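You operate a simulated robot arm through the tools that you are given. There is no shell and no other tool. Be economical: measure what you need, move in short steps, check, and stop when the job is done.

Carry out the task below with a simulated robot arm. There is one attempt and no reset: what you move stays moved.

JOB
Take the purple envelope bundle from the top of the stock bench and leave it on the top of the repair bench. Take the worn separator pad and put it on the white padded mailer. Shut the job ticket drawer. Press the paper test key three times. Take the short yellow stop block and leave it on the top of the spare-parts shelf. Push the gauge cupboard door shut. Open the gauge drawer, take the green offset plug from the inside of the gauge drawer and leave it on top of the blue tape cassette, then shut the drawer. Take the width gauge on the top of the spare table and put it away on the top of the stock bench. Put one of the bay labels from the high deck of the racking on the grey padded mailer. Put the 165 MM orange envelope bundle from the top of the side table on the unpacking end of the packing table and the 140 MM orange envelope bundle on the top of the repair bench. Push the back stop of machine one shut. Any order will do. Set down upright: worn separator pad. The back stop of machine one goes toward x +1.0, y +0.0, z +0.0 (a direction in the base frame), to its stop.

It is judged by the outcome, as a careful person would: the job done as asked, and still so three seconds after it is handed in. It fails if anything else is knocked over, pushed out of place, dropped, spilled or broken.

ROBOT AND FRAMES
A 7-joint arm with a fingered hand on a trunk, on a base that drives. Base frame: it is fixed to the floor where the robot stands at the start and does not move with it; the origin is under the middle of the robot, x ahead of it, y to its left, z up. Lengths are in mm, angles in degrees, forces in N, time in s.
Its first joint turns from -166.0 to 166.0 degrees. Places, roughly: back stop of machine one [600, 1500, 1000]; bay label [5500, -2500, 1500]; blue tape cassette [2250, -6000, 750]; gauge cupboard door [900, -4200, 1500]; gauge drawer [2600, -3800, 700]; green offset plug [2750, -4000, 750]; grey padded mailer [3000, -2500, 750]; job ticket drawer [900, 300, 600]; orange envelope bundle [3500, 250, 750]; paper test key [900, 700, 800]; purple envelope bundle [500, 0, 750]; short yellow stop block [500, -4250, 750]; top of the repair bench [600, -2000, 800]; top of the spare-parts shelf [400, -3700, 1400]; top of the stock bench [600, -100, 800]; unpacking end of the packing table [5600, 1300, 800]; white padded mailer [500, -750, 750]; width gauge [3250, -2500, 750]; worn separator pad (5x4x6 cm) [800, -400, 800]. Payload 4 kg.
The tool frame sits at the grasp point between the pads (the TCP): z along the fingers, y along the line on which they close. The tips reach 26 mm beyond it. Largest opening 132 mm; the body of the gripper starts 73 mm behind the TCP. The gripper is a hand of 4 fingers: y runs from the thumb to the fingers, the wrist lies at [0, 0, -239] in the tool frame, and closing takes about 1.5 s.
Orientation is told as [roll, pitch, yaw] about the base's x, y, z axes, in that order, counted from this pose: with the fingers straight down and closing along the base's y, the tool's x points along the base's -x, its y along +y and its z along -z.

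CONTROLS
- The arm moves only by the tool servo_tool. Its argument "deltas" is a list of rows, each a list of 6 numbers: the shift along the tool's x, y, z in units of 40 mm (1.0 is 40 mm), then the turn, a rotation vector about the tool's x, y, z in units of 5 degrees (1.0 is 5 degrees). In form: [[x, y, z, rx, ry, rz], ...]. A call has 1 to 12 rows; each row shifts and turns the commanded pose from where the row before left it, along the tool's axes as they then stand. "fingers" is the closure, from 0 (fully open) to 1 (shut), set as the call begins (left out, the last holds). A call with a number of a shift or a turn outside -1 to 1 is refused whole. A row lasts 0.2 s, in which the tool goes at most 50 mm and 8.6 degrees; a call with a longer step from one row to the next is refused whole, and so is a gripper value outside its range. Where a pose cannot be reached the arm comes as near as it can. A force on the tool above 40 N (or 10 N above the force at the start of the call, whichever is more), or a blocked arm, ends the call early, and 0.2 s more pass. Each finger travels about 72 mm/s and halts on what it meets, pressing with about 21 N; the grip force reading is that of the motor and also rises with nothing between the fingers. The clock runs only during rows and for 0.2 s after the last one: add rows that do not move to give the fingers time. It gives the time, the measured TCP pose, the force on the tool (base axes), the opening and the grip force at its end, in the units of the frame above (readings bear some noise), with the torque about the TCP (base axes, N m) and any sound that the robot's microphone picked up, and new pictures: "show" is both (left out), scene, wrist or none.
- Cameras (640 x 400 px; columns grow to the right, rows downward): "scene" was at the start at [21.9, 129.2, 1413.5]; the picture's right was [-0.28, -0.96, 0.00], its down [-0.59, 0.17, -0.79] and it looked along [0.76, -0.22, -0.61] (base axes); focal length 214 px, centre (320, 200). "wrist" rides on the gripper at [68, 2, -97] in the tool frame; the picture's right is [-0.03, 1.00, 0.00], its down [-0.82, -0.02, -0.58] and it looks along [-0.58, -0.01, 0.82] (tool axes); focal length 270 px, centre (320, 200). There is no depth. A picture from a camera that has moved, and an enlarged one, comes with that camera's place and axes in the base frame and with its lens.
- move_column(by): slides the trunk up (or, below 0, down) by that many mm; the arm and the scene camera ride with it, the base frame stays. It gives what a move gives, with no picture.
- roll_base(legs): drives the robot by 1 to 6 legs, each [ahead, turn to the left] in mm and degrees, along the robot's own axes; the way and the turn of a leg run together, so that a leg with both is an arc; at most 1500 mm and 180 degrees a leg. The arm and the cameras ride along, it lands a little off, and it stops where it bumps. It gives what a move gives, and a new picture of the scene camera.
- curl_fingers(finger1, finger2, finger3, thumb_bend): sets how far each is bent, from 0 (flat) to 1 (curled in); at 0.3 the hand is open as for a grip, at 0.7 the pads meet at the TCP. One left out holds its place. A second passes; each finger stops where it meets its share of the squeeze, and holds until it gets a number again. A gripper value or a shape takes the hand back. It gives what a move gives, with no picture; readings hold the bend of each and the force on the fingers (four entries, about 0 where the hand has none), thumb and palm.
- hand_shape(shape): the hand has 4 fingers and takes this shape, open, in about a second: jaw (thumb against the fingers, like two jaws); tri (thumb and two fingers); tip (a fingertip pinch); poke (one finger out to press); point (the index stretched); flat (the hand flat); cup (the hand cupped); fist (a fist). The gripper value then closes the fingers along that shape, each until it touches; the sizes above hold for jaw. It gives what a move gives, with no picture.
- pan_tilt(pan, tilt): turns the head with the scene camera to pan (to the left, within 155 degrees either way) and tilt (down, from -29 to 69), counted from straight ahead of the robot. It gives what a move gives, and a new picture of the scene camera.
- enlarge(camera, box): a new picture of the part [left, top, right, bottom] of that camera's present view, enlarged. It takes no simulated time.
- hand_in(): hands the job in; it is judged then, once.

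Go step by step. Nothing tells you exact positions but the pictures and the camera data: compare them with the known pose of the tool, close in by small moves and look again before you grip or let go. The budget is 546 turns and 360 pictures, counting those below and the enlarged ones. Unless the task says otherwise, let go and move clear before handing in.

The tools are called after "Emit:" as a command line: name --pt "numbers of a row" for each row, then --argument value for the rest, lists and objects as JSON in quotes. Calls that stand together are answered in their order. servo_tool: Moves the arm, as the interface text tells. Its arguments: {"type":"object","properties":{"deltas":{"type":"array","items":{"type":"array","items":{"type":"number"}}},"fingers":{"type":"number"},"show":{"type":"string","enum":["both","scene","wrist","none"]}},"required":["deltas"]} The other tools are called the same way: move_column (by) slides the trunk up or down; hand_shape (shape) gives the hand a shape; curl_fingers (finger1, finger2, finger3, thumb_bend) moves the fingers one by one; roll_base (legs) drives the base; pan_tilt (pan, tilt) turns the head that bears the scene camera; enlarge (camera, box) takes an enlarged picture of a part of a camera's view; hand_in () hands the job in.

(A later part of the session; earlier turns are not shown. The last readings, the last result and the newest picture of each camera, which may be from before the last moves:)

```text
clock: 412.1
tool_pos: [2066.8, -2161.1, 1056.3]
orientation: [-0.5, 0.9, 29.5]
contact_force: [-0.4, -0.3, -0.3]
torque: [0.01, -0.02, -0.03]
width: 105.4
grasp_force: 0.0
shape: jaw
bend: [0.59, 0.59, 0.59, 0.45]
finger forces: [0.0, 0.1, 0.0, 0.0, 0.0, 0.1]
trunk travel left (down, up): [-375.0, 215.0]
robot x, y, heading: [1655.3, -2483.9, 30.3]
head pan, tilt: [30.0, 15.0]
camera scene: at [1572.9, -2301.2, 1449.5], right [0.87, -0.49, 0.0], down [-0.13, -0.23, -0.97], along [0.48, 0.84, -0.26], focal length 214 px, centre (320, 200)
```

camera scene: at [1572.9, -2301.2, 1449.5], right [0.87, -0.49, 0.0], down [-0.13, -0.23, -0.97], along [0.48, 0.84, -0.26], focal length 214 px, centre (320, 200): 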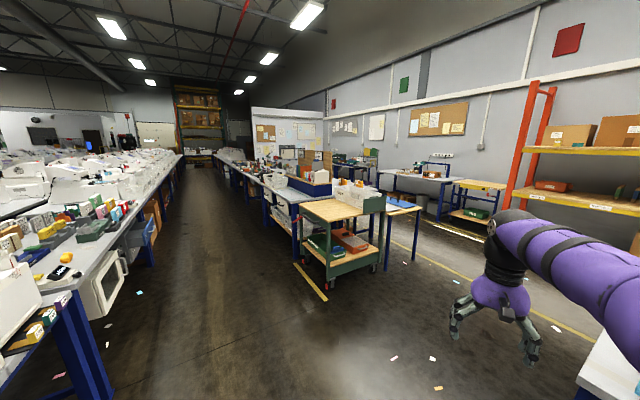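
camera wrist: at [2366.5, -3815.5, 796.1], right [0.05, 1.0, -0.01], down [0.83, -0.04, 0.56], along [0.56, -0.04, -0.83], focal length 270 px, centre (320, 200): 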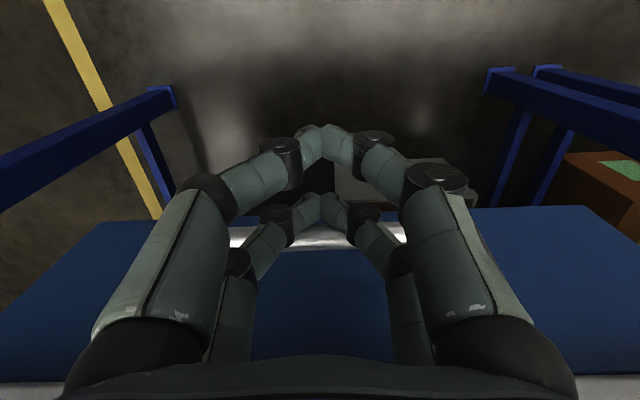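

Emit:
roll_base --legs '[[0, 9], [1300, 0], [0, -129]]'

Emit:
pan_tilt --pan 15 --tilt 35

```text
clock: 424.6
tool_pos: [2775.3, -2161.7, 1056.1]
orientation: [-0.5, 0.9, -87.2]
contact_force: [-0.3, 0.0, 0.1]
torque: [-0.02, 0.0, 0.02]
width: 105.2
grasp_force: 0.0
shape: jaw
bend: [0.59, 0.59, 0.59, 0.45]
finger forces: [0.0, 0.1, 0.0, 0.0, 0.0, 0.0]
trunk travel left (down, up): [-375.0, 215.0]
robot x, y, heading: [2673.4, -1648.8, -86.3]
head pan, tilt: [30.0, 15.0]
camera scene: at [2872.2, -1657.7, 1449.5], right [-0.83, -0.55, 0.0], down [-0.14, 0.22, -0.97], along [0.53, -0.81, -0.26], focal length 214 px, centre (320, 200)
```

scene: 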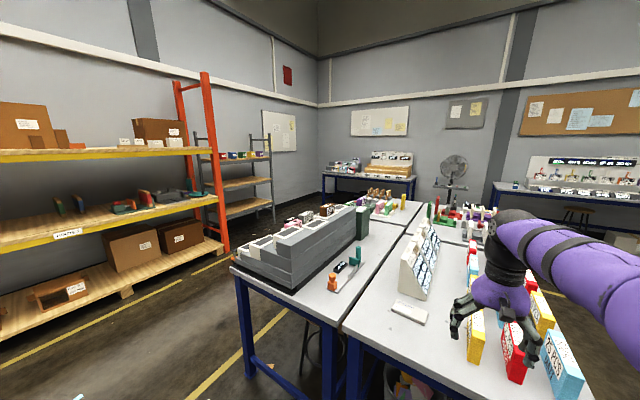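

```text
clock: 425.4
tool_pos: [2775.3, -2162.0, 1056.6]
orientation: [-0.5, 0.9, -87.1]
contact_force: [0.4, 0.0, 0.0]
torque: [0.02, -0.02, 0.02]
width: 105.8
grasp_force: 0.1
shape: jaw
bend: [0.59, 0.59, 0.59, 0.45]
finger forces: [0.0, 0.0, 0.1, 0.0, 0.1, 0.0]
trunk travel left (down, up): [-375.0, 215.0]
robot x, y, heading: [2673.5, -1649.8, -86.7]
head pan, tilt: [15.0, 35.0]
camera scene: at [2848.6, -1663.3, 1417.6], right [-0.95, -0.32, 0.0], down [-0.18, 0.54, -0.82], along [0.26, -0.78, -0.57], focal length 214 px, centre (320, 200)
```

scene: 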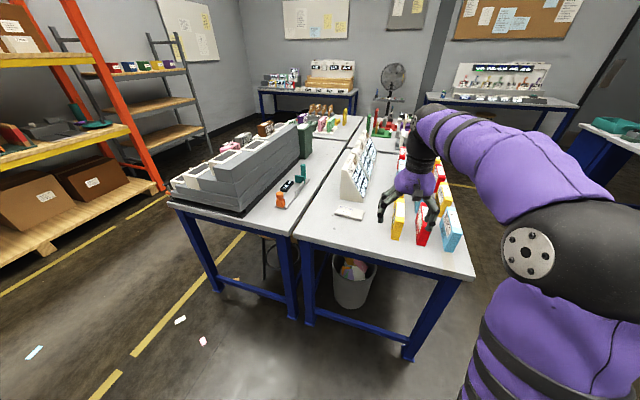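

Emit:
enlarge --camera "scene" --box '[160, 120, 420, 260]'

Emit:
enlarge --camera "scene" --box '[0, 0, 160, 150]'

```text
2.46 times, centred on (290, 190) of scene
camera zoom: at [2848.6, -1663.3, 1417.6], right [-0.95, -0.32, 0.0], down [-0.18, 0.54, -0.82], along [0.26, -0.78, -0.57], focal length 528 px, centre (394, 225)
```

zoom: 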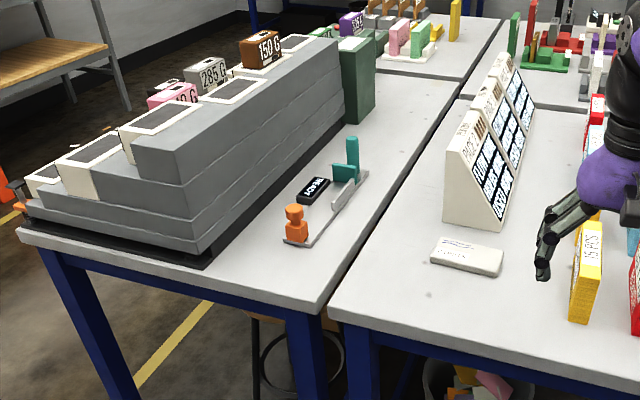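

```text
2.67 times, centred on (80, 75) of scene
camera zoom: at [2848.6, -1663.3, 1417.6], right [-0.95, -0.32, 0.0], down [-0.18, 0.54, -0.82], along [0.26, -0.78, -0.57], focal length 572 px, centre (960, 533)
```

zoom: 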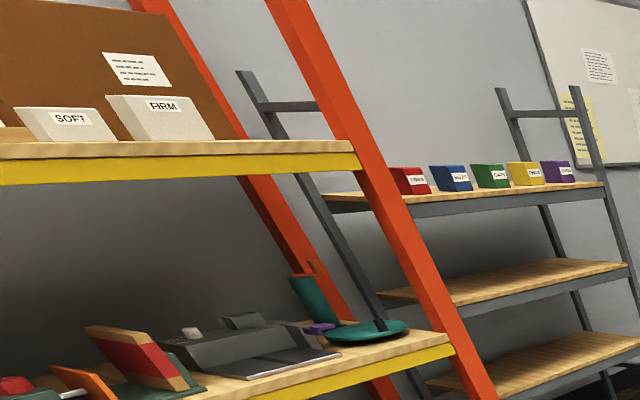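

The grey mailer is at about [2969, -2450]; the width gauge (rail with teal jaw and orange knob) runs from about [3300, -2405] to [3263, -2706]. I move in front of it.

Emit:
servo_tool --pt "0 -0.85 -0.5 0 -0.2 0" --pt "0 -0.85 -0.5 0 0 0" --pt "0 -0.85 -0.5 0 0 0" --show "none"

Emit:
roll_base --legs '[[0, 86.5], [590, 0], [0, -90], [220, 0]]'

Emit:
servo_tool --pt "0 0 0 0 0 0" --show "wrist"

```text
clock: 426.2
tool_pos: [2674.4, -2168.3, 1115.6]
orientation: [-0.4, -0.1, -87.2]
contact_force: [0.4, -0.4, 0.2]
torque: [0.0, -0.03, 0.0]
width: 105.6
grasp_force: 0.2
shape: jaw
bend: [0.59, 0.59, 0.59, 0.45]
finger forces: [0.0, 0.0, 0.0, 0.0, 0.1, 0.1]
trunk travel left (down, up): [-375.0, 215.0]
robot x, y, heading: [2673.2, -1647.6, -86.5]
head pan, tilt: [15.0, 35.0]
```

```text
clock: 438.4
tool_pos: [3227.1, -2395.6, 1115.5]
orientation: [-0.5, -0.1, -91.7]
contact_force: [0.0, 0.1, 0.7]
torque: [0.01, 0.02, 0.0]
width: 105.5
grasp_force: 0.0
shape: jaw
bend: [0.59, 0.59, 0.59, 0.45]
finger forces: [0.0, 0.0, 0.1, 0.0, 0.0, 0.0]
trunk travel left (down, up): [-375.0, 215.0]
robot x, y, heading: [3268.9, -1877.8, -91.0]
head pan, tilt: [15.0, 35.0]
camera scene: at [3440.3, -1906.1, 1417.5], right [-0.97, -0.24, 0.0], down [-0.14, 0.56, -0.82], along [0.2, -0.79, -0.57], focal length 214 px, centre (320, 200)
```

scene: 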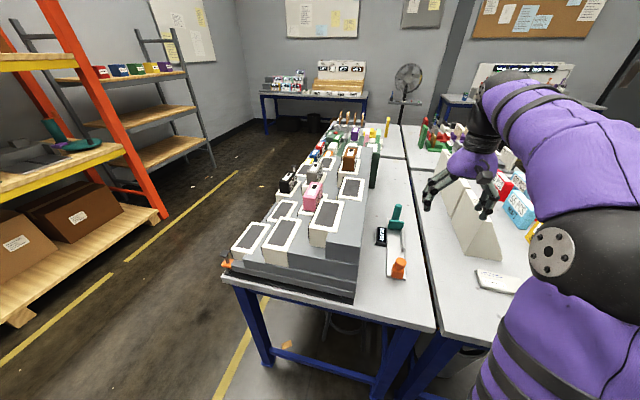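

```text
clock: 438.8
tool_pos: [3226.8, -2396.5, 1115.9]
orientation: [-0.4, 0.0, -91.7]
contact_force: [0.8, 0.6, 0.6]
torque: [0.0, 0.0, 0.01]
width: 105.9
grasp_force: 0.1
shape: jaw
bend: [0.59, 0.59, 0.59, 0.45]
finger forces: [0.0, 0.1, 0.0, 0.0, 0.0, 0.0]
trunk travel left (down, up): [-375.0, 215.0]
robot x, y, heading: [3266.9, -1875.9, -90.9]
head pan, tilt: [15.0, 35.0]
camera wrist: at [3231.6, -2328.7, 1211.6], right [1.0, -0.06, -0.01], down [-0.04, -0.81, 0.58], along [-0.04, -0.58, -0.82], focal length 270 px, centre (320, 200)
```

wrist: 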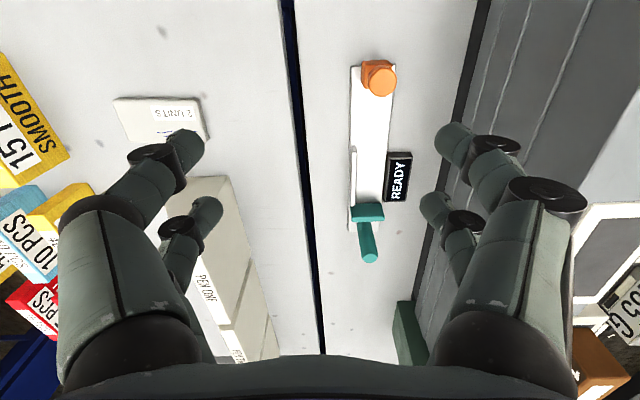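

Emit:
enlarge --camera "wrist" --box '[290, 40, 460, 280]'

Emit:
enlarge --camera "scene" --box '[340, 180, 460, 290]'

```text
1.67 times, centred on (375, 160) of wrist
camera zoom: at [3231.6, -2328.7, 1211.6], right [1.0, -0.06, -0.01], down [-0.04, -0.81, 0.58], along [-0.04, -0.58, -0.82], focal length 450 px, centre (228, 267)
```

zoom: 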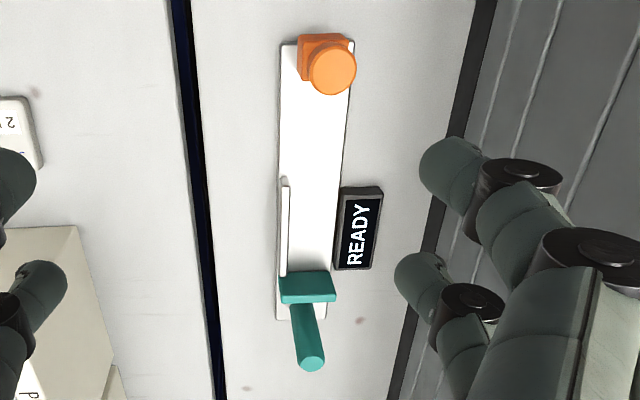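

```text
3.64 times, centred on (400, 235) of scene
camera zoom: at [3440.3, -1905.8, 1417.5], right [-0.97, -0.24, 0.0], down [-0.14, 0.56, -0.82], along [0.2, -0.79, -0.57], focal length 780 px, centre (29, 73)
```

zoom: 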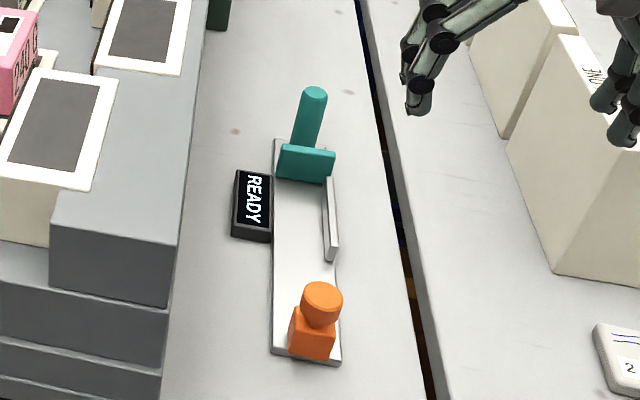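

Emit:
servo_tool --pt "-0.58 0.45 0.6 0 0 -0.34" --pt "-0.58 0.45 0.8 0 0 0" --pt "-0.58 0.45 0.8 0 0 0" --pt "-0.58 0.45 0.8 0 0 0" --pt "0 0 0.9 0 0 0" --pt "0 0 0.9 0 0 0" --pt "0 0 0 0 0 0" --fingers 0.3 --show "wrist"

```text
clock: 440.4
tool_pos: [3296.0, -2490.0, 923.5]
orientation: [-0.5, -0.1, -90.0]
contact_force: [0.5, 0.1, 0.5]
torque: [-0.02, 0.01, -0.01]
width: 92.8
grasp_force: 0.0
shape: jaw
bend: [0.67, 0.67, 0.67, 0.58]
finger forces: [0.0, 0.0, 0.1, 0.0, 0.0, 0.0]
trunk travel left (down, up): [-375.0, 215.0]
robot x, y, heading: [3267.7, -1878.6, -90.8]
head pan, tilt: [15.0, 35.0]
camera wrist: at [3298.9, -2423.2, 1019.8], right [1.0, -0.03, -0.01], down [-0.02, -0.82, 0.58], along [-0.02, -0.58, -0.82], focal length 270 px, centre (320, 200)
```

wrist: 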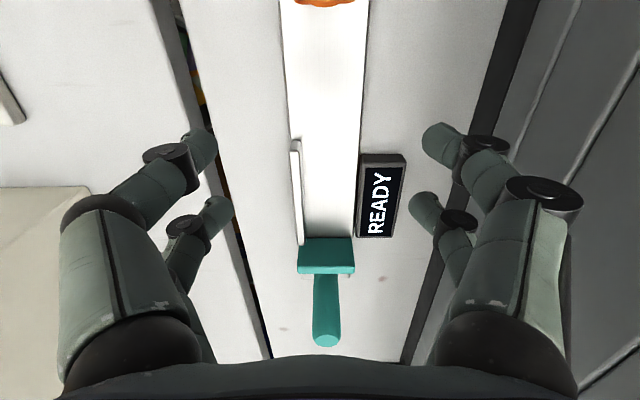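

Emit:
servo_tool --pt "0.12 0.06 0.7 0 0 0" --pt "0.13 0.06 0.7 0 0 0" --pt "0 0 0.6 0 0 0" --pt "0 0 0.3 0 0 0" --pt "0 0 0 0 0 0" --show "wrist"

```text
clock: 441.6
tool_pos: [3300.8, -2478.5, 830.7]
orientation: [-0.5, -0.1, -90.0]
contact_force: [-0.1, 0.3, -0.1]
torque: [0.01, 0.03, -0.03]
width: 92.5
grasp_force: 0.1
shape: jaw
bend: [0.67, 0.67, 0.67, 0.58]
finger forces: [0.0, 0.0, 0.0, 0.1, 0.0, 0.0]
trunk travel left (down, up): [-375.0, 215.0]
robot x, y, heading: [3262.5, -1875.2, -90.8]
head pan, tilt: [15.0, 35.0]
camera wrist: at [3303.8, -2411.7, 927.3], right [1.0, -0.03, -0.01], down [-0.02, -0.82, 0.58], along [-0.02, -0.58, -0.82], focal length 270 px, centre (320, 200)
```

wrist: 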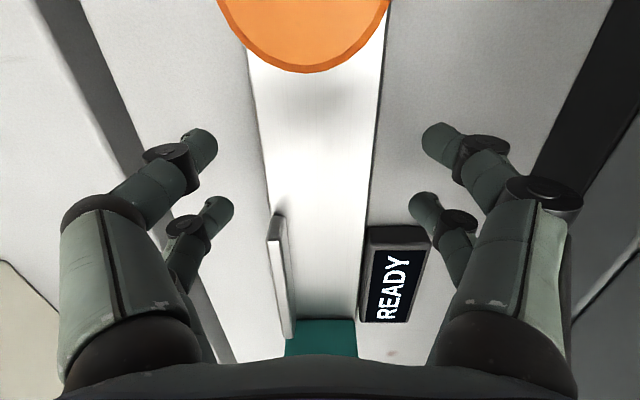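

Emit:
servo_tool --pt "0.24 -0.02 0 0 0 0" --pt "0 0 0.15 0 0 0" --pt "0 0 0.1 0 0 0" --pt "0 0 0.06 0 0 0" --pt "0 0 0 0 0 0" --show "none"

Emit:
servo_tool --pt "0 0 0 0 0 0" --pt "0 0 0 0 0 0" --pt "0 0 0 0 0 0" --pt "0 0 0 0 0 0" --pt "0 0 0 0 0 0" --fingers 1 --show "wrist"

```text
clock: 442.8
tool_pos: [3299.3, -2469.8, 818.4]
orientation: [-0.5, 0.0, -90.0]
contact_force: [0.4, 0.1, -0.5]
torque: [0.01, 0.01, 0.0]
width: 92.6
grasp_force: 0.0
shape: jaw
bend: [0.67, 0.67, 0.67, 0.58]
finger forces: [0.0, 0.1, 0.1, 0.1, 0.0, 0.0]
trunk travel left (down, up): [-375.0, 215.0]
robot x, y, heading: [3269.8, -1881.3, -90.9]
head pan, tilt: [15.0, 35.0]
```

```text
clock: 444.0
tool_pos: [3299.4, -2469.0, 817.7]
orientation: [-0.5, -0.1, -90.0]
contact_force: [0.6, -0.8, 0.5]
torque: [0.03, 0.0, -0.15]
width: 44.0
grasp_force: 21.2
shape: jaw
bend: [0.73, 0.73, 0.73, 0.7]
finger forces: [17.8, 17.8, 17.5, 0.1, 17.4, 0.0]
trunk travel left (down, up): [-375.0, 215.0]
robot x, y, heading: [3268.7, -1879.5, -90.9]
head pan, tilt: [15.0, 35.0]
camera wrist: at [3302.0, -2402.3, 915.0], right [1.0, -0.03, -0.01], down [-0.02, -0.82, 0.58], along [-0.02, -0.58, -0.82], focal length 270 px, centre (320, 200)
```

wrist: 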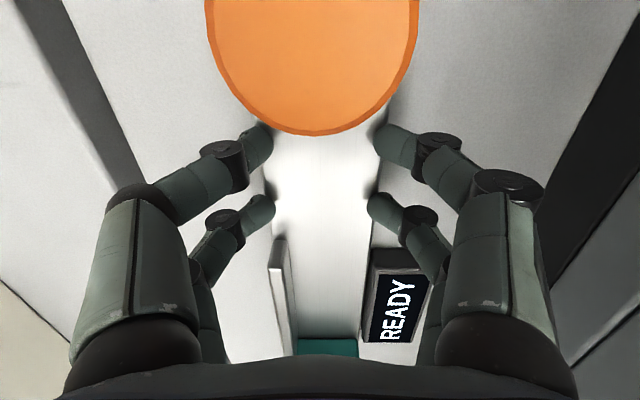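

All fingers grip the base plate evenly. I lift a little and check.

Emit:
servo_tool --pt "0 0 -0.2 0 0 0" --pt "0 0 -0.3 0 0 0" --pt "0 0 -0.4 0 0 0" --pt "0 0 0 0 0 0" --show "both"

```text
clock: 445.0
tool_pos: [3301.1, -2470.4, 855.1]
orientation: [-0.5, -0.1, -90.0]
contact_force: [-0.7, 0.3, 0.9]
torque: [-0.07, -0.02, -0.02]
width: 22.6
grasp_force: 21.0
shape: jaw
bend: [0.79, 0.79, 0.78, 0.75]
finger forces: [0.1, 0.1, 0.1, 0.0, 0.0, 0.0]
trunk travel left (down, up): [-375.0, 215.0]
robot x, y, heading: [3264.1, -1879.4, -90.9]
head pan, tilt: [15.0, 35.0]
camera scene: at [3440.4, -1905.8, 1417.5], right [-0.97, -0.24, 0.0], down [-0.14, 0.56, -0.82], along [0.2, -0.79, -0.57], focal length 214 px, centre (320, 200)
camera wrist: at [3302.8, -2402.1, 951.3], right [1.0, -0.03, -0.01], down [-0.02, -0.82, 0.58], along [-0.02, -0.58, -0.82], focal length 270 px, centre (320, 200)
```

scene: 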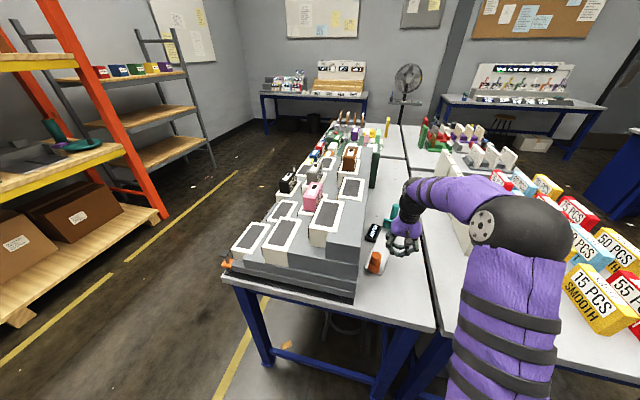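
wrist: 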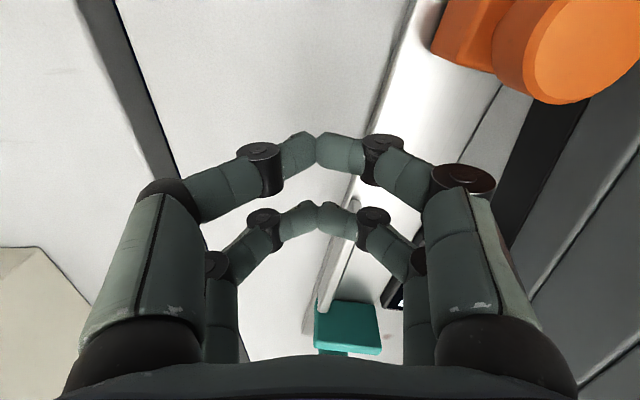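

The grip slipped and the gauge shifted. I look closely before moving on.

Emit:
enlarge --camera "scene" --box '[340, 180, 460, 290]'

Emit:
enlarge --camera "wrist" --box '[240, 0, 640, 360]'

```text
3.64 times, centred on (400, 235) of scene
camera zoom: at [3440.4, -1905.8, 1417.5], right [-0.97, -0.24, 0.0], down [-0.14, 0.56, -0.82], along [0.2, -0.79, -0.57], focal length 780 px, centre (29, 73)
```

zoom: 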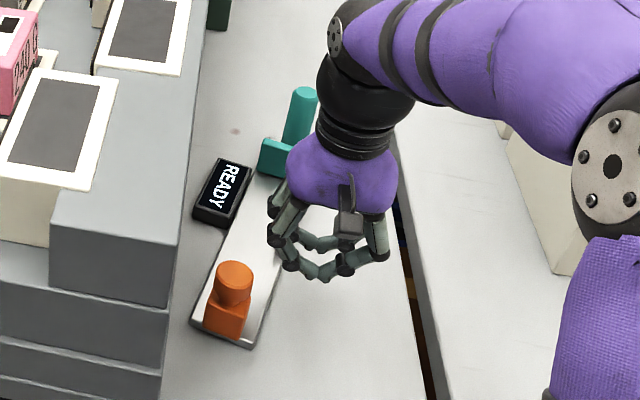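

```text
1.11 times, centred on (440, 180) of wrist
camera zoom: at [3302.8, -2402.1, 951.3], right [1.0, -0.03, -0.01], down [-0.02, -0.82, 0.58], along [-0.02, -0.58, -0.82], focal length 300 px, centre (187, 222)
```

zoom: 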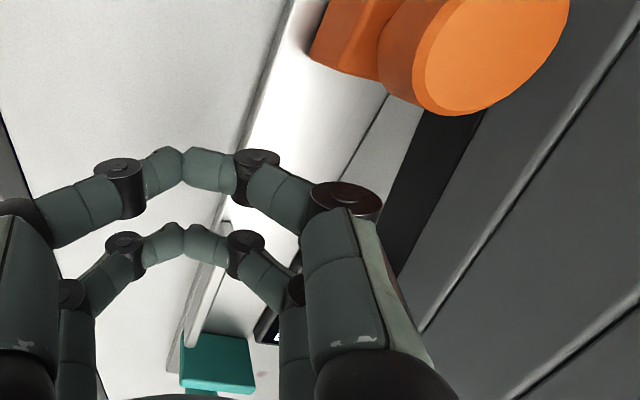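

The gauge still lies flat, just turned; the READY display is part of it. A better grip is across fin and display. I raise the hand and re-measure.

Emit:
servo_tool --pt "0 0 -0.6 0 0 0" --pt "0 0 -1 0 0 0" --pt "0 0 -1 0 0 0" --pt "0 0 -1 0 0 0" --pt "0 0 -1 0 0 0" --pt "0 0 0 0 0 0" --fingers 0 --show "wrist"

Emit:
enlarge --camera "wrist" --box '[220, 20, 480, 260]'

```text
clock: 446.4
tool_pos: [3303.7, -2470.6, 1035.8]
orientation: [-0.4, 0.0, -90.1]
contact_force: [-0.2, -0.3, -0.3]
torque: [-0.03, 0.0, -0.04]
width: 131.7
grasp_force: 0.0
shape: jaw
bend: [0.3, 0.3, 0.3, 0.3]
finger forces: [0.1, 0.0, 0.1, 0.0, 0.1, 0.0]
trunk travel left (down, up): [-375.0, 215.0]
robot x, y, heading: [3265.0, -1877.1, -90.7]
head pan, tilt: [15.0, 35.0]
camera wrist: at [3304.6, -2403.1, 1132.5], right [1.0, -0.03, -0.01], down [-0.02, -0.82, 0.58], along [-0.02, -0.58, -0.82], focal length 270 px, centre (320, 200)
```

wrist: 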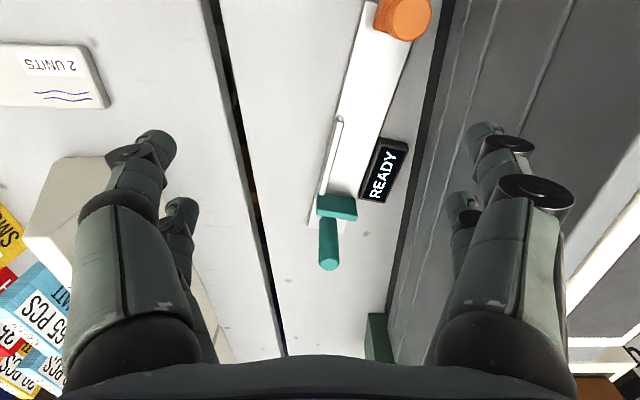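

```text
1.67 times, centred on (350, 140) of wrist
camera zoom: at [3304.6, -2403.1, 1132.5], right [1.0, -0.03, -0.01], down [-0.02, -0.82, 0.58], along [-0.02, -0.58, -0.82], focal length 450 px, centre (270, 300)
```

zoom: 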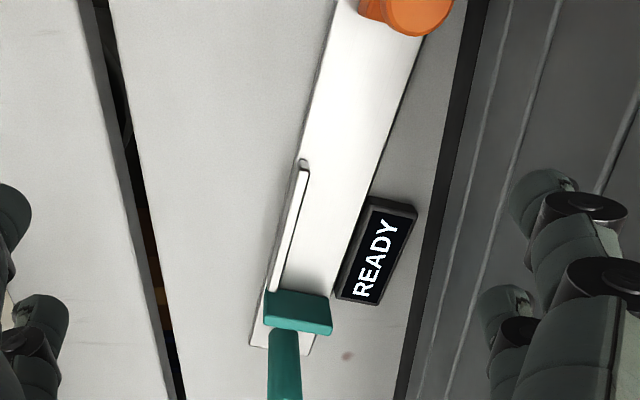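

Emit:
servo_tool --pt "0 0 0 0 0 0.85" --pt "0 0 0 0 0 0.85" --pt "0 0 0 0 0 0.85" --pt "0.14 0.68 0.4 0 0 0" --pt "0.14 0.69 0.4 0 0 0" --pt "0 0 1 0 0 0" --pt "0 0 1 0 0 0" --pt "0 0 1 0 0 0" --pt "0 0 0.9 0 0 0" --pt "0 0 0 0 0 0" --fingers 0.3 --show "wrist"

```text
clock: 448.6
tool_pos: [3357.3, -2470.4, 848.5]
orientation: [-0.5, -0.2, -102.8]
contact_force: [-0.8, -0.3, 0.6]
torque: [0.01, -0.04, -0.01]
width: 92.3
grasp_force: 0.1
shape: jaw
bend: [0.68, 0.67, 0.67, 0.58]
finger forces: [1.8, 0.0, 0.0, 0.0, 0.0, 0.1]
trunk travel left (down, up): [-375.0, 215.0]
robot x, y, heading: [3266.5, -1877.1, -91.1]
head pan, tilt: [15.0, 35.0]
camera wrist: at [3374.6, -2405.0, 945.1], right [0.97, -0.25, -0.01], down [-0.2, -0.79, 0.58], along [-0.15, -0.56, -0.81], focal length 270 px, centre (320, 200)
```

wrist: 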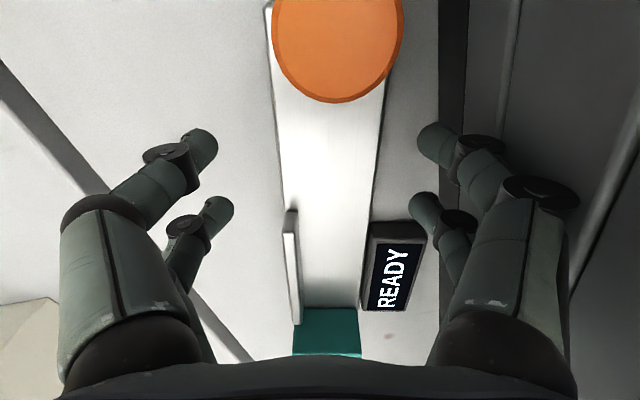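

Emit:
servo_tool --pt "0 0 0 0 0 0" --pt "0 0 0 0 0 0" --pt "0 0.12 0.3 0 0 0" --pt "0 0 0.3 0 0 0" --pt "0 0 0.12 0 0 0" --pt "0 0 0 0 0 0" --fingers 0.41 --show "wrist"

```text
clock: 450.0
tool_pos: [3359.4, -2472.0, 819.1]
orientation: [-0.5, -0.2, -102.7]
contact_force: [-4.4, -0.4, 1.8]
torque: [0.05, -0.29, 0.05]
width: 78.0
grasp_force: 0.0
shape: jaw
bend: [0.71, 0.71, 0.71, 0.7]
finger forces: [4.8, 0.1, 0.0, 0.1, 0.0, 0.0]
trunk travel left (down, up): [-375.0, 215.0]
robot x, y, heading: [3264.9, -1879.1, -91.0]
head pan, tilt: [15.0, 35.0]
camera wrist: at [3377.2, -2406.5, 916.7], right [0.97, -0.25, -0.01], down [-0.2, -0.79, 0.58], along [-0.15, -0.56, -0.81], focal length 270 px, centre (320, 200)
```

wrist: 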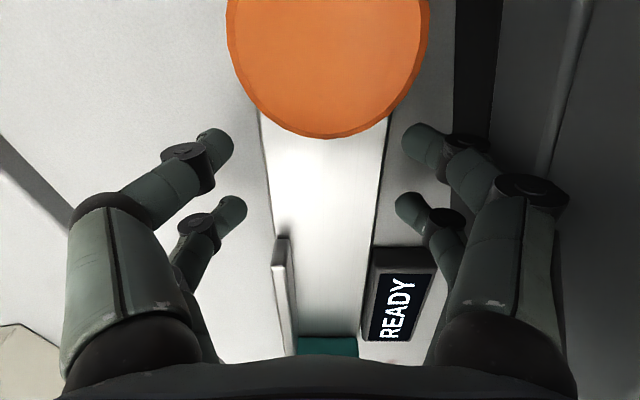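

Emit:
servo_tool --pt "0 0 0 0 0 0" --pt "0 0 0 0 0 0" --pt "0 0 0 0 0 0" --pt "0 0 0 0 0 0" --pt "0 0 0 0 0 0" --fingers 1 --show "none"

Emit:
servo_tool --pt "0 -0.3 0 0 0 0" --pt "0 -0.3 0 0 0 0" --pt "0 -0.3 0 0 0 -0.3" --pt "0 -0.3 0 0 0 -0.3" --pt "0 -0.3 0 0 0 -0.3" --pt "0 -0.3 0 0 0 -0.3" --pt "0 -0.2 0 0 0 -0.3" --pt "0 0 0 0 0 0" --show "wrist"

```text
clock: 451.2
tool_pos: [3361.9, -2471.6, 820.3]
orientation: [-0.4, -0.2, -102.8]
contact_force: [1.7, -0.2, 3.1]
torque: [-0.04, -0.04, 0.0]
width: 0.0
grasp_force: 21.2
shape: jaw
bend: [0.76, 0.61, 0.61, 0.73]
finger forces: [0.1, 0.0, 0.1, 0.0, 0.1, 0.1]
trunk travel left (down, up): [-375.0, 215.0]
robot x, y, heading: [3265.2, -1876.5, -90.8]
head pan, tilt: [15.0, 35.0]
```

```text
clock: 453.0
tool_pos: [3282.9, -2457.4, 822.4]
orientation: [-0.5, -0.1, -95.4]
contact_force: [-0.3, 0.3, -0.3]
torque: [0.01, 0.02, -0.01]
width: 0.0
grasp_force: 21.4
shape: jaw
bend: [0.76, 0.61, 0.61, 0.73]
finger forces: [0.0, 0.0, 0.1, 0.1, 0.1, 0.0]
trunk travel left (down, up): [-375.0, 215.0]
robot x, y, heading: [3265.9, -1880.4, -90.6]
head pan, tilt: [15.0, 35.0]
camera wrist: at [3290.5, -2390.6, 919.1], right [0.99, -0.12, -0.01], down [-0.09, -0.81, 0.58], along [-0.07, -0.57, -0.81], focal length 270 px, centre (320, 200)
```

wrist: 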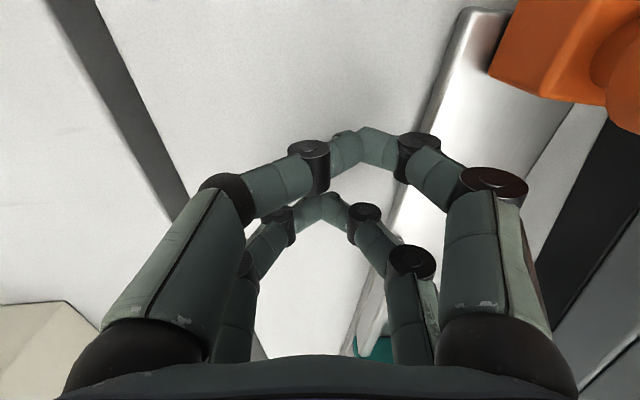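

Emit:
servo_tool --pt "0 -0.3 -0.6 0 0 0" --pt "0 0 -1 0 0 0" --pt "0 0 -1 0 0 0" --pt "0 0 -1 0 0 0" --pt "0 0 -1 0 0 0" --pt "0 0 0 0 0 0" --fingers 0.2 --show "both"

Emit:
enlarge --camera "scene" --box '[340, 180, 460, 290]'

```text
clock: 454.4
tool_pos: [3270.7, -2459.2, 1005.8]
orientation: [-0.5, -0.1, -95.2]
contact_force: [0.4, 0.0, -0.1]
torque: [0.0, -0.04, 0.01]
width: 105.5
grasp_force: 0.0
shape: jaw
bend: [0.59, 0.59, 0.59, 0.45]
finger forces: [0.0, 0.0, 0.0, 0.0, 0.1, 0.1]
trunk travel left (down, up): [-375.0, 215.0]
robot x, y, heading: [3266.5, -1879.5, -90.8]
head pan, tilt: [15.0, 35.0]
camera scene: at [3440.4, -1905.8, 1417.5], right [-0.97, -0.24, 0.0], down [-0.14, 0.56, -0.82], along [0.2, -0.79, -0.57], focal length 214 px, centre (320, 200)
camera wrist: at [3280.1, -2392.0, 1101.8], right [0.99, -0.12, -0.01], down [-0.09, -0.81, 0.58], along [-0.07, -0.57, -0.82], focal length 270 px, centre (320, 200)
```

scene: 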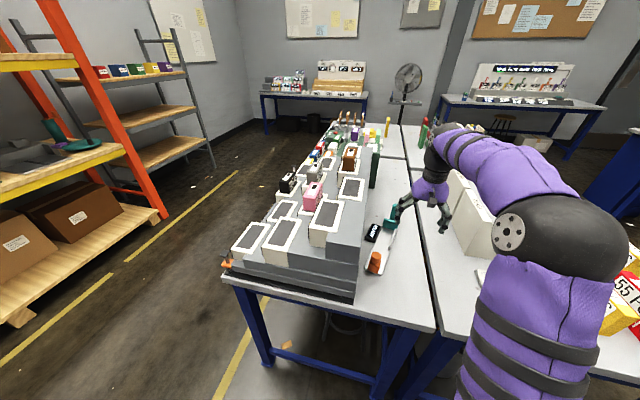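
wrist: 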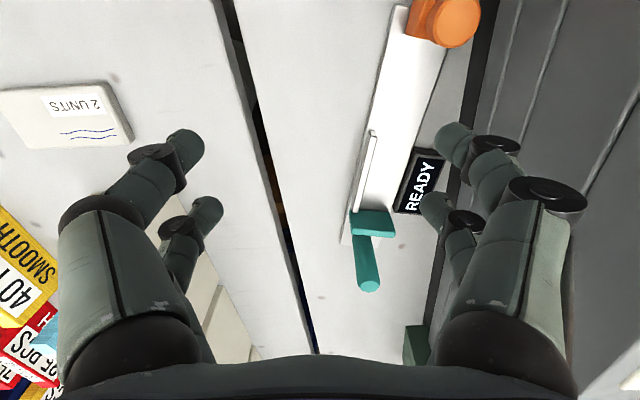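

```text
3.64 times, centred on (400, 235) of scene
camera zoom: at [3440.4, -1905.8, 1417.5], right [-0.97, -0.24, 0.0], down [-0.14, 0.56, -0.82], along [0.2, -0.79, -0.57], focal length 780 px, centre (29, 73)
```

zoom: 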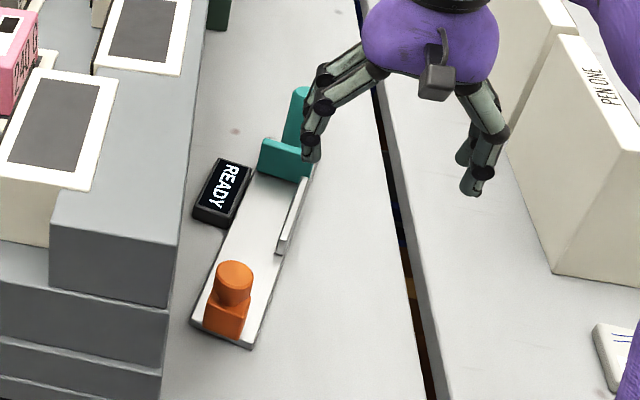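

The plate edge is too thin to grip well. I will hook the inside of the fin with closed fingers and pull the gauge away from the grey box first.

Emit:
servo_tool --pt "-0.6 0.45 0 0 0 0.4" --pt "-0.6 0.45 0 0 0 0.4" --pt "-0.6 0.45 0 0 0 0.35" --pt "-0.6 0.4 0 0 0 0.35" --pt "0 0 0.8 0 0 0" --pt "0 0 0.8 0 0 0" --pt "0 0 0.8 0 0 0" --pt "0 0 0 0 0 0" --fingers 1 --show "wrist"

```text
clock: 456.2
tool_pos: [3328.3, -2560.2, 911.1]
orientation: [-0.5, -0.2, -102.8]
contact_force: [-0.5, 0.0, -0.4]
torque: [0.03, 0.01, -0.02]
width: 0.2
grasp_force: 20.9
shape: jaw
bend: [0.62, 0.62, 0.62, 0.7]
finger forces: [0.0, 0.0, 0.1, 0.0, 0.0, 0.0]
trunk travel left (down, up): [-375.0, 215.0]
robot x, y, heading: [3267.4, -1876.9, -90.7]
head pan, tilt: [15.0, 35.0]
camera wrist: at [3345.5, -2495.1, 1007.0], right [0.97, -0.25, -0.01], down [-0.2, -0.79, 0.58], along [-0.15, -0.56, -0.81], focal length 270 px, centre (320, 200)
```

wrist: 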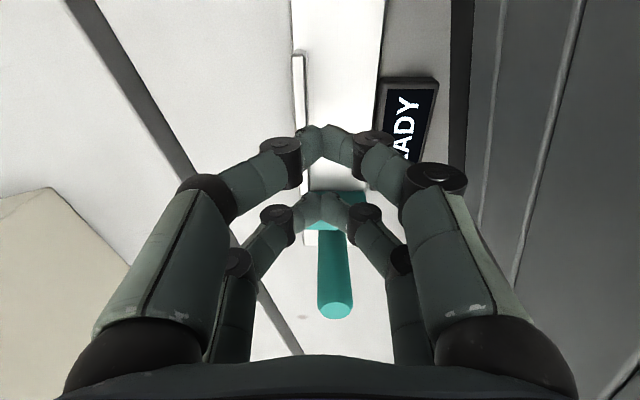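

Emit:
servo_tool --pt "0.33 0.31 0 0 0 0" --pt "0 0 0.7 0 0 0" --pt "0 0 0.7 0 0 0" --pt "0 0 0.4 0 0 0" --pt "0 0 0 0 0 0" --show "wrist"

```text
clock: 457.4
tool_pos: [3341.4, -2549.9, 835.5]
orientation: [-0.6, -0.2, -102.8]
contact_force: [-0.1, -1.0, 0.4]
torque: [0.0, 0.01, -0.02]
width: 0.0
grasp_force: 20.6
shape: jaw
bend: [0.62, 0.62, 0.62, 0.7]
finger forces: [0.0, 0.0, 0.1, 0.1, 0.1, 0.0]
trunk travel left (down, up): [-375.0, 215.0]
robot x, y, heading: [3269.0, -1881.2, -90.8]
head pan, tilt: [15.0, 35.0]
camera wrist: at [3359.1, -2484.4, 933.0], right [0.97, -0.25, -0.01], down [-0.2, -0.79, 0.58], along [-0.15, -0.56, -0.81], focal length 270 px, centre (320, 200)
```

wrist: 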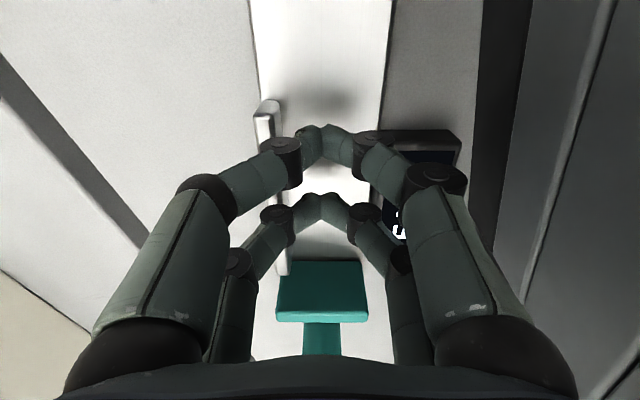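

Emit:
servo_tool --pt "0 0 0.18 0 0 0" --pt "0 -0.3 0 0 0 0" --pt "0 -0.3 0 0 0 0" --pt "0 -0.3 0 0 0 0" --pt "0 -0.3 0 0 0 0" --pt "0 -0.3 0 0 0 0" --pt "0 -0.3 0 0 0 0" --pt "0 -0.3 0 0 0 0" --pt "0 0 0 0 0 0" --show "wrist"

```text
clock: 459.4
tool_pos: [3259.4, -2531.1, 827.9]
orientation: [-0.5, -0.1, -102.8]
contact_force: [-1.6, 0.3, -0.6]
torque: [0.04, -0.01, 0.0]
width: 0.0
grasp_force: 21.2
shape: jaw
bend: [0.62, 0.62, 0.63, 0.7]
finger forces: [0.1, 0.1, 0.0, 0.0, 0.1, 0.0]
trunk travel left (down, up): [-375.0, 215.0]
robot x, y, heading: [3267.5, -1876.9, -90.5]
head pan, tilt: [15.0, 35.0]
camera wrist: at [3276.0, -2466.5, 925.8], right [0.97, -0.25, -0.01], down [-0.2, -0.79, 0.58], along [-0.15, -0.56, -0.82], focal length 270 px, centre (320, 200)
```

wrist: 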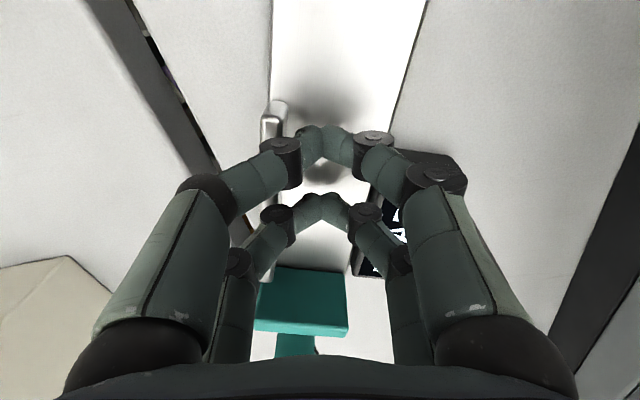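

Emit:
servo_tool --pt "0 0.1 0 0 0 0" --pt "0 0 -0.6 0 0 0" --pt "0 0 -1 0 0 0" --pt "0 0 -1 0 0 0" --pt "0 0 -1 0 0 0" --pt "0 0 0 0 0 0" --fingers 1 --show "none"

Emit:
servo_tool --pt "0.3 0 0 0 0 0" --pt "0 0 0 0 0 0" --pt "0 0 0 0 0 0" --pt "0 0 0 0 0 0" --fingers 0 --show "wrist"

Emit:
enlarge --camera "wrist" --box '[200, 0, 440, 240]'

```text
clock: 460.8
tool_pos: [3263.2, -2531.6, 974.7]
orientation: [-0.5, -0.2, -102.8]
contact_force: [-0.3, 0.5, -1.2]
torque: [0.0, -0.04, 0.0]
width: 0.1
grasp_force: 21.1
shape: jaw
bend: [0.62, 0.62, 0.63, 0.7]
finger forces: [0.1, 0.0, 0.0, 0.1, 0.0, 0.1]
trunk travel left (down, up): [-375.0, 215.0]
robot x, y, heading: [3267.0, -1880.9, -91.0]
head pan, tilt: [15.0, 35.0]
```

```text
clock: 461.8
tool_pos: [3266.1, -2521.7, 972.4]
orientation: [-0.5, -0.3, -102.8]
contact_force: [0.2, -0.1, 0.6]
torque: [-0.01, -0.03, -0.01]
width: 131.8
grasp_force: 0.0
shape: jaw
bend: [0.3, 0.3, 0.3, 0.3]
finger forces: [0.0, 0.0, 0.0, 0.0, 0.0, 0.0]
trunk travel left (down, up): [-375.0, 215.0]
robot x, y, heading: [3268.8, -1876.8, -90.9]
head pan, tilt: [15.0, 35.0]
camera wrist: at [3283.2, -2455.8, 1069.9], right [0.97, -0.25, -0.01], down [-0.2, -0.79, 0.58], along [-0.15, -0.56, -0.81], focal length 270 px, centre (320, 200)
```

wrist: 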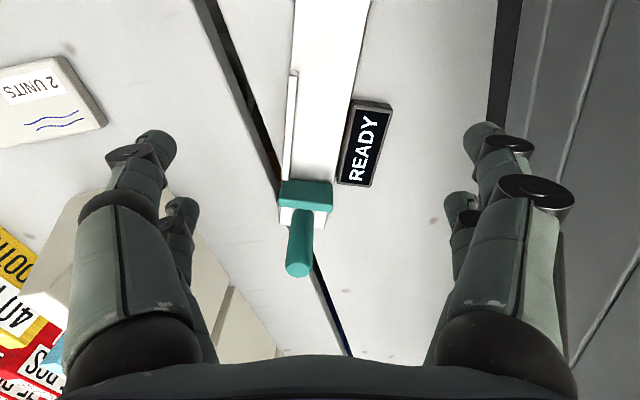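

```text
1.67 times, centred on (320, 120) of wrist
camera zoom: at [3283.2, -2455.8, 1069.9], right [0.97, -0.25, -0.01], down [-0.2, -0.79, 0.58], along [-0.15, -0.56, -0.81], focal length 450 px, centre (320, 333)
```

zoom: 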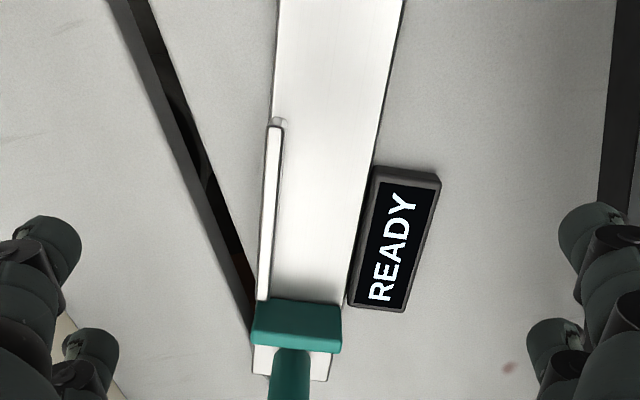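

Emit:
servo_tool --pt "0 0 0 0 0 0.9" --pt "0 0 0 0 0 0.88" --pt "-0.45 0.22 0 0 0 0" --pt "-0.45 0.22 0 0 0 0" --pt "0 0 0.9 0 0 0" --pt "0 0 0.9 0 0 0" --pt "0 0 0.5 0 0 0" --pt "0 0 0 0 0 0" --show "wrist"

```text
clock: 463.6
tool_pos: [3268.7, -2561.5, 882.1]
orientation: [-0.4, -0.1, -111.7]
contact_force: [0.5, -0.6, 0.0]
torque: [0.01, 0.03, -0.04]
width: 131.9
grasp_force: 0.1
shape: jaw
bend: [0.3, 0.3, 0.3, 0.3]
finger forces: [0.0, 0.0, 0.0, 0.1, 0.1, 0.1]
trunk travel left (down, up): [-375.0, 215.0]
robot x, y, heading: [3266.5, -1876.4, -91.0]
head pan, tilt: [15.0, 35.0]
camera wrist: at [3296.7, -2499.9, 979.3], right [0.92, -0.39, -0.01], down [-0.32, -0.75, 0.58], along [-0.23, -0.53, -0.81], focal length 270 px, centre (320, 200)
```

wrist: 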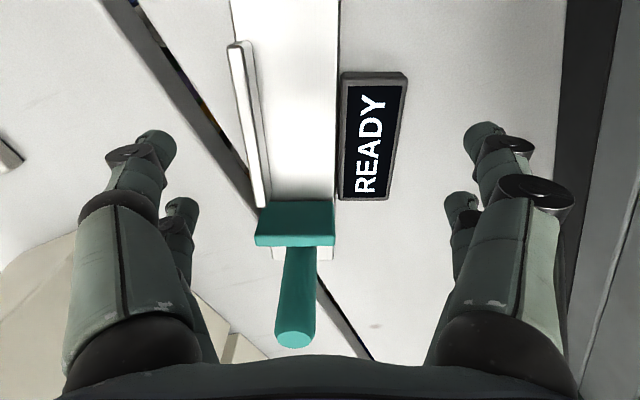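

Emit:
servo_tool --pt "0 0 0.7 0 0 0" --pt "0 0 0.5 0 0 0" --pt "0 0 0.33 0 0 0" --pt "0 0 0 0 0 0" --show "wrist"

```text
clock: 464.6
tool_pos: [3269.0, -2562.1, 821.1]
orientation: [-0.4, -0.3, -111.6]
contact_force: [1.2, -0.8, 0.1]
torque: [0.03, 0.0, 0.01]
width: 131.9
grasp_force: 0.1
shape: jaw
bend: [0.3, 0.3, 0.3, 0.3]
finger forces: [0.0, 0.0, 0.1, 0.0, 0.0, 0.0]
trunk travel left (down, up): [-375.0, 215.0]
robot x, y, heading: [3266.9, -1877.7, -90.7]
head pan, tilt: [15.0, 35.0]
camera wrist: at [3295.5, -2499.6, 917.4], right [0.92, -0.39, -0.01], down [-0.32, -0.75, 0.58], along [-0.23, -0.53, -0.81], focal length 270 px, centre (320, 200)
```

wrist: 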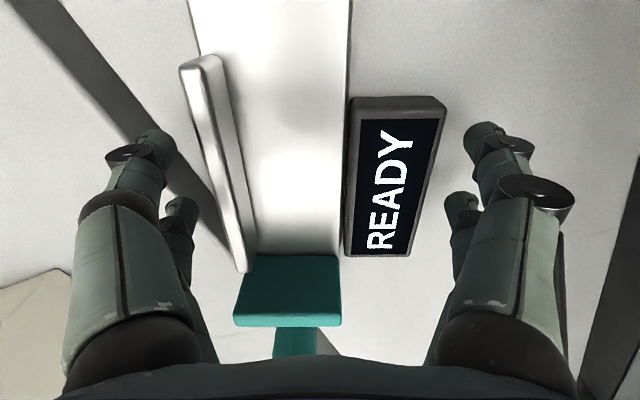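

Emit:
servo_tool --pt "0 0 0 0 0 0" --pt "0 0 0 0 0 0" --pt "0 0 0 0 0 0" --pt "0 0 0 0 0 0" --pt "0 0 0 0 0 0" --fingers 1 --show "wrist"

Emit:
servo_tool --pt "0 0 -0.2 0 0 0" --pt "0 0 -0.3 0 0 0" --pt "0 0 0 0 0 0" --show "both"

```text
clock: 465.8
tool_pos: [3266.5, -2562.4, 824.0]
orientation: [-0.3, -0.5, -111.8]
contact_force: [-4.5, -2.3, 25.4]
torque: [-0.52, -1.43, -0.22]
width: 91.3
grasp_force: 21.1
shape: jaw
bend: [0.68, 0.68, 0.67, 0.6]
finger forces: [32.1, 26.4, 19.4, 0.1, 20.6, 0.1]
trunk travel left (down, up): [-375.0, 215.0]
robot x, y, heading: [3264.8, -1879.1, -90.8]
head pan, tilt: [15.0, 35.0]
camera wrist: at [3294.7, -2499.0, 920.6], right [0.92, -0.39, 0.0], down [-0.32, -0.75, 0.59], along [-0.23, -0.54, -0.81], focal length 270 px, centre (320, 200)
```

wrist: 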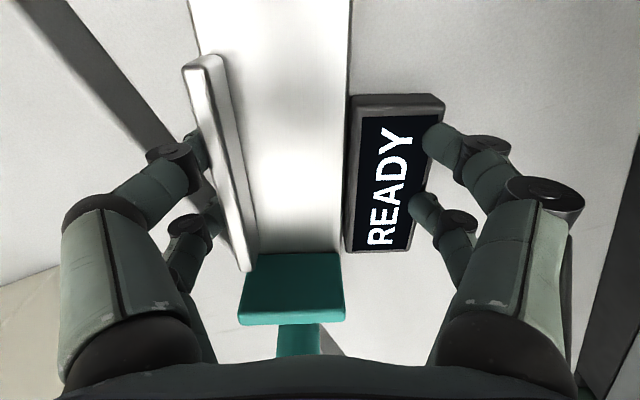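

```text
clock: 466.6
tool_pos: [3268.2, -2559.9, 839.3]
orientation: [-0.5, -0.2, -111.6]
contact_force: [0.6, 0.1, -2.4]
torque: [-0.07, -0.01, 0.03]
width: 91.3
grasp_force: 20.7
shape: jaw
bend: [0.66, 0.67, 0.68, 0.6]
finger forces: [24.6, 25.0, 18.7, 0.0, 19.1, 0.1]
trunk travel left (down, up): [-375.0, 215.0]
robot x, y, heading: [3261.8, -1876.6, -90.9]
head pan, tilt: [15.0, 35.0]
camera scene: at [3440.3, -1906.1, 1417.4], right [-0.97, -0.24, 0.0], down [-0.14, 0.56, -0.82], along [0.2, -0.79, -0.57], focal length 214 px, centre (320, 200)
camera wrist: at [3295.6, -2498.4, 936.6], right [0.92, -0.39, -0.01], down [-0.32, -0.75, 0.58], along [-0.23, -0.53, -0.81], focal length 270 px, centre (320, 200)
```

scene: 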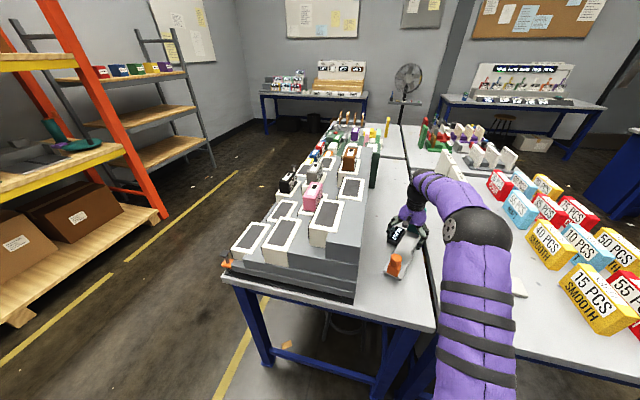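
wrist: 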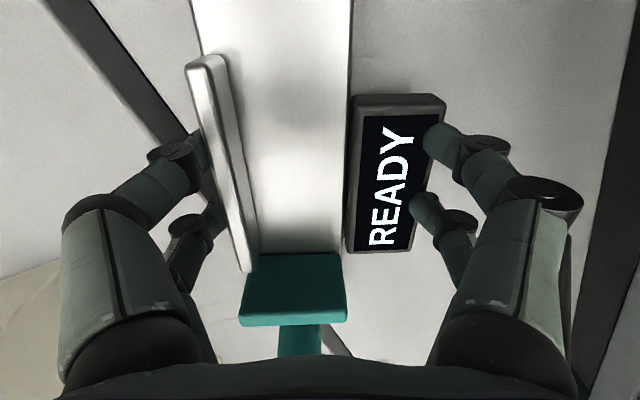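

Held well now. I lift it high and check that it stays level.

Emit:
servo_tool --pt "0 0 -0.6 0 0 0" --pt "0 0 -0.7 0 0 0" --pt "0 0 -0.7 0 0 0" --pt "0 0 -0.7 0 0 0" --pt "0 0 -0.7 0 0 0" --pt "0 0 -0.7 0 0 0" --pt "0 0 -0.7 0 0 0" --pt "0 0 0 0 0 0" --show "wrist"

Emit:
enlarge --camera "scene" --box '[340, 140, 480, 290]'

```text
clock: 468.4
tool_pos: [3268.8, -2559.4, 1024.7]
orientation: [-0.3, -0.2, -111.7]
contact_force: [-0.5, 0.0, -3.4]
torque: [-0.05, -0.01, -0.03]
width: 91.2
grasp_force: 21.0
shape: jaw
bend: [0.66, 0.67, 0.68, 0.6]
finger forces: [23.0, 23.6, 18.7, 0.1, 19.1, 0.0]
out of reach, approached as far as the arm can: row 7
trunk travel left (down, up): [-375.0, 215.0]
robot x, y, heading: [3265.0, -1877.5, -90.7]
head pan, tilt: [15.0, 35.0]
camera wrist: at [3296.2, -2497.7, 1119.8], right [0.92, -0.39, -0.01], down [-0.32, -0.75, 0.58], along [-0.23, -0.53, -0.81], focal length 270 px, centre (320, 200)
```

wrist: 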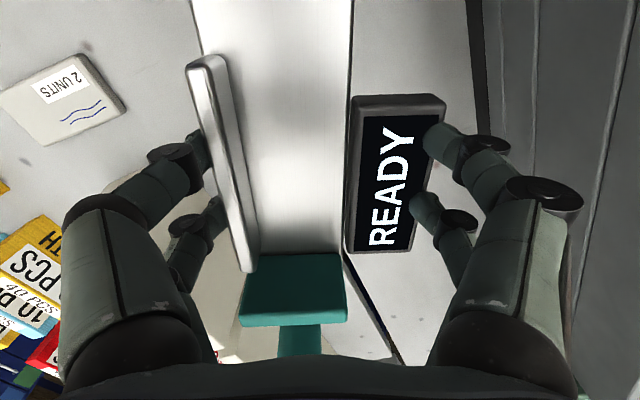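

```text
2.67 times, centred on (410, 215) of scene
camera zoom: at [3440.3, -1906.3, 1417.5], right [-0.97, -0.24, 0.0], down [-0.14, 0.56, -0.82], along [0.2, -0.79, -0.57], focal length 572 px, centre (80, 160)
```

zoom: 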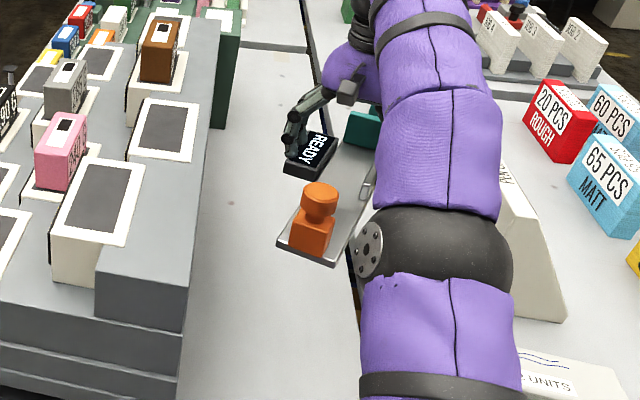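

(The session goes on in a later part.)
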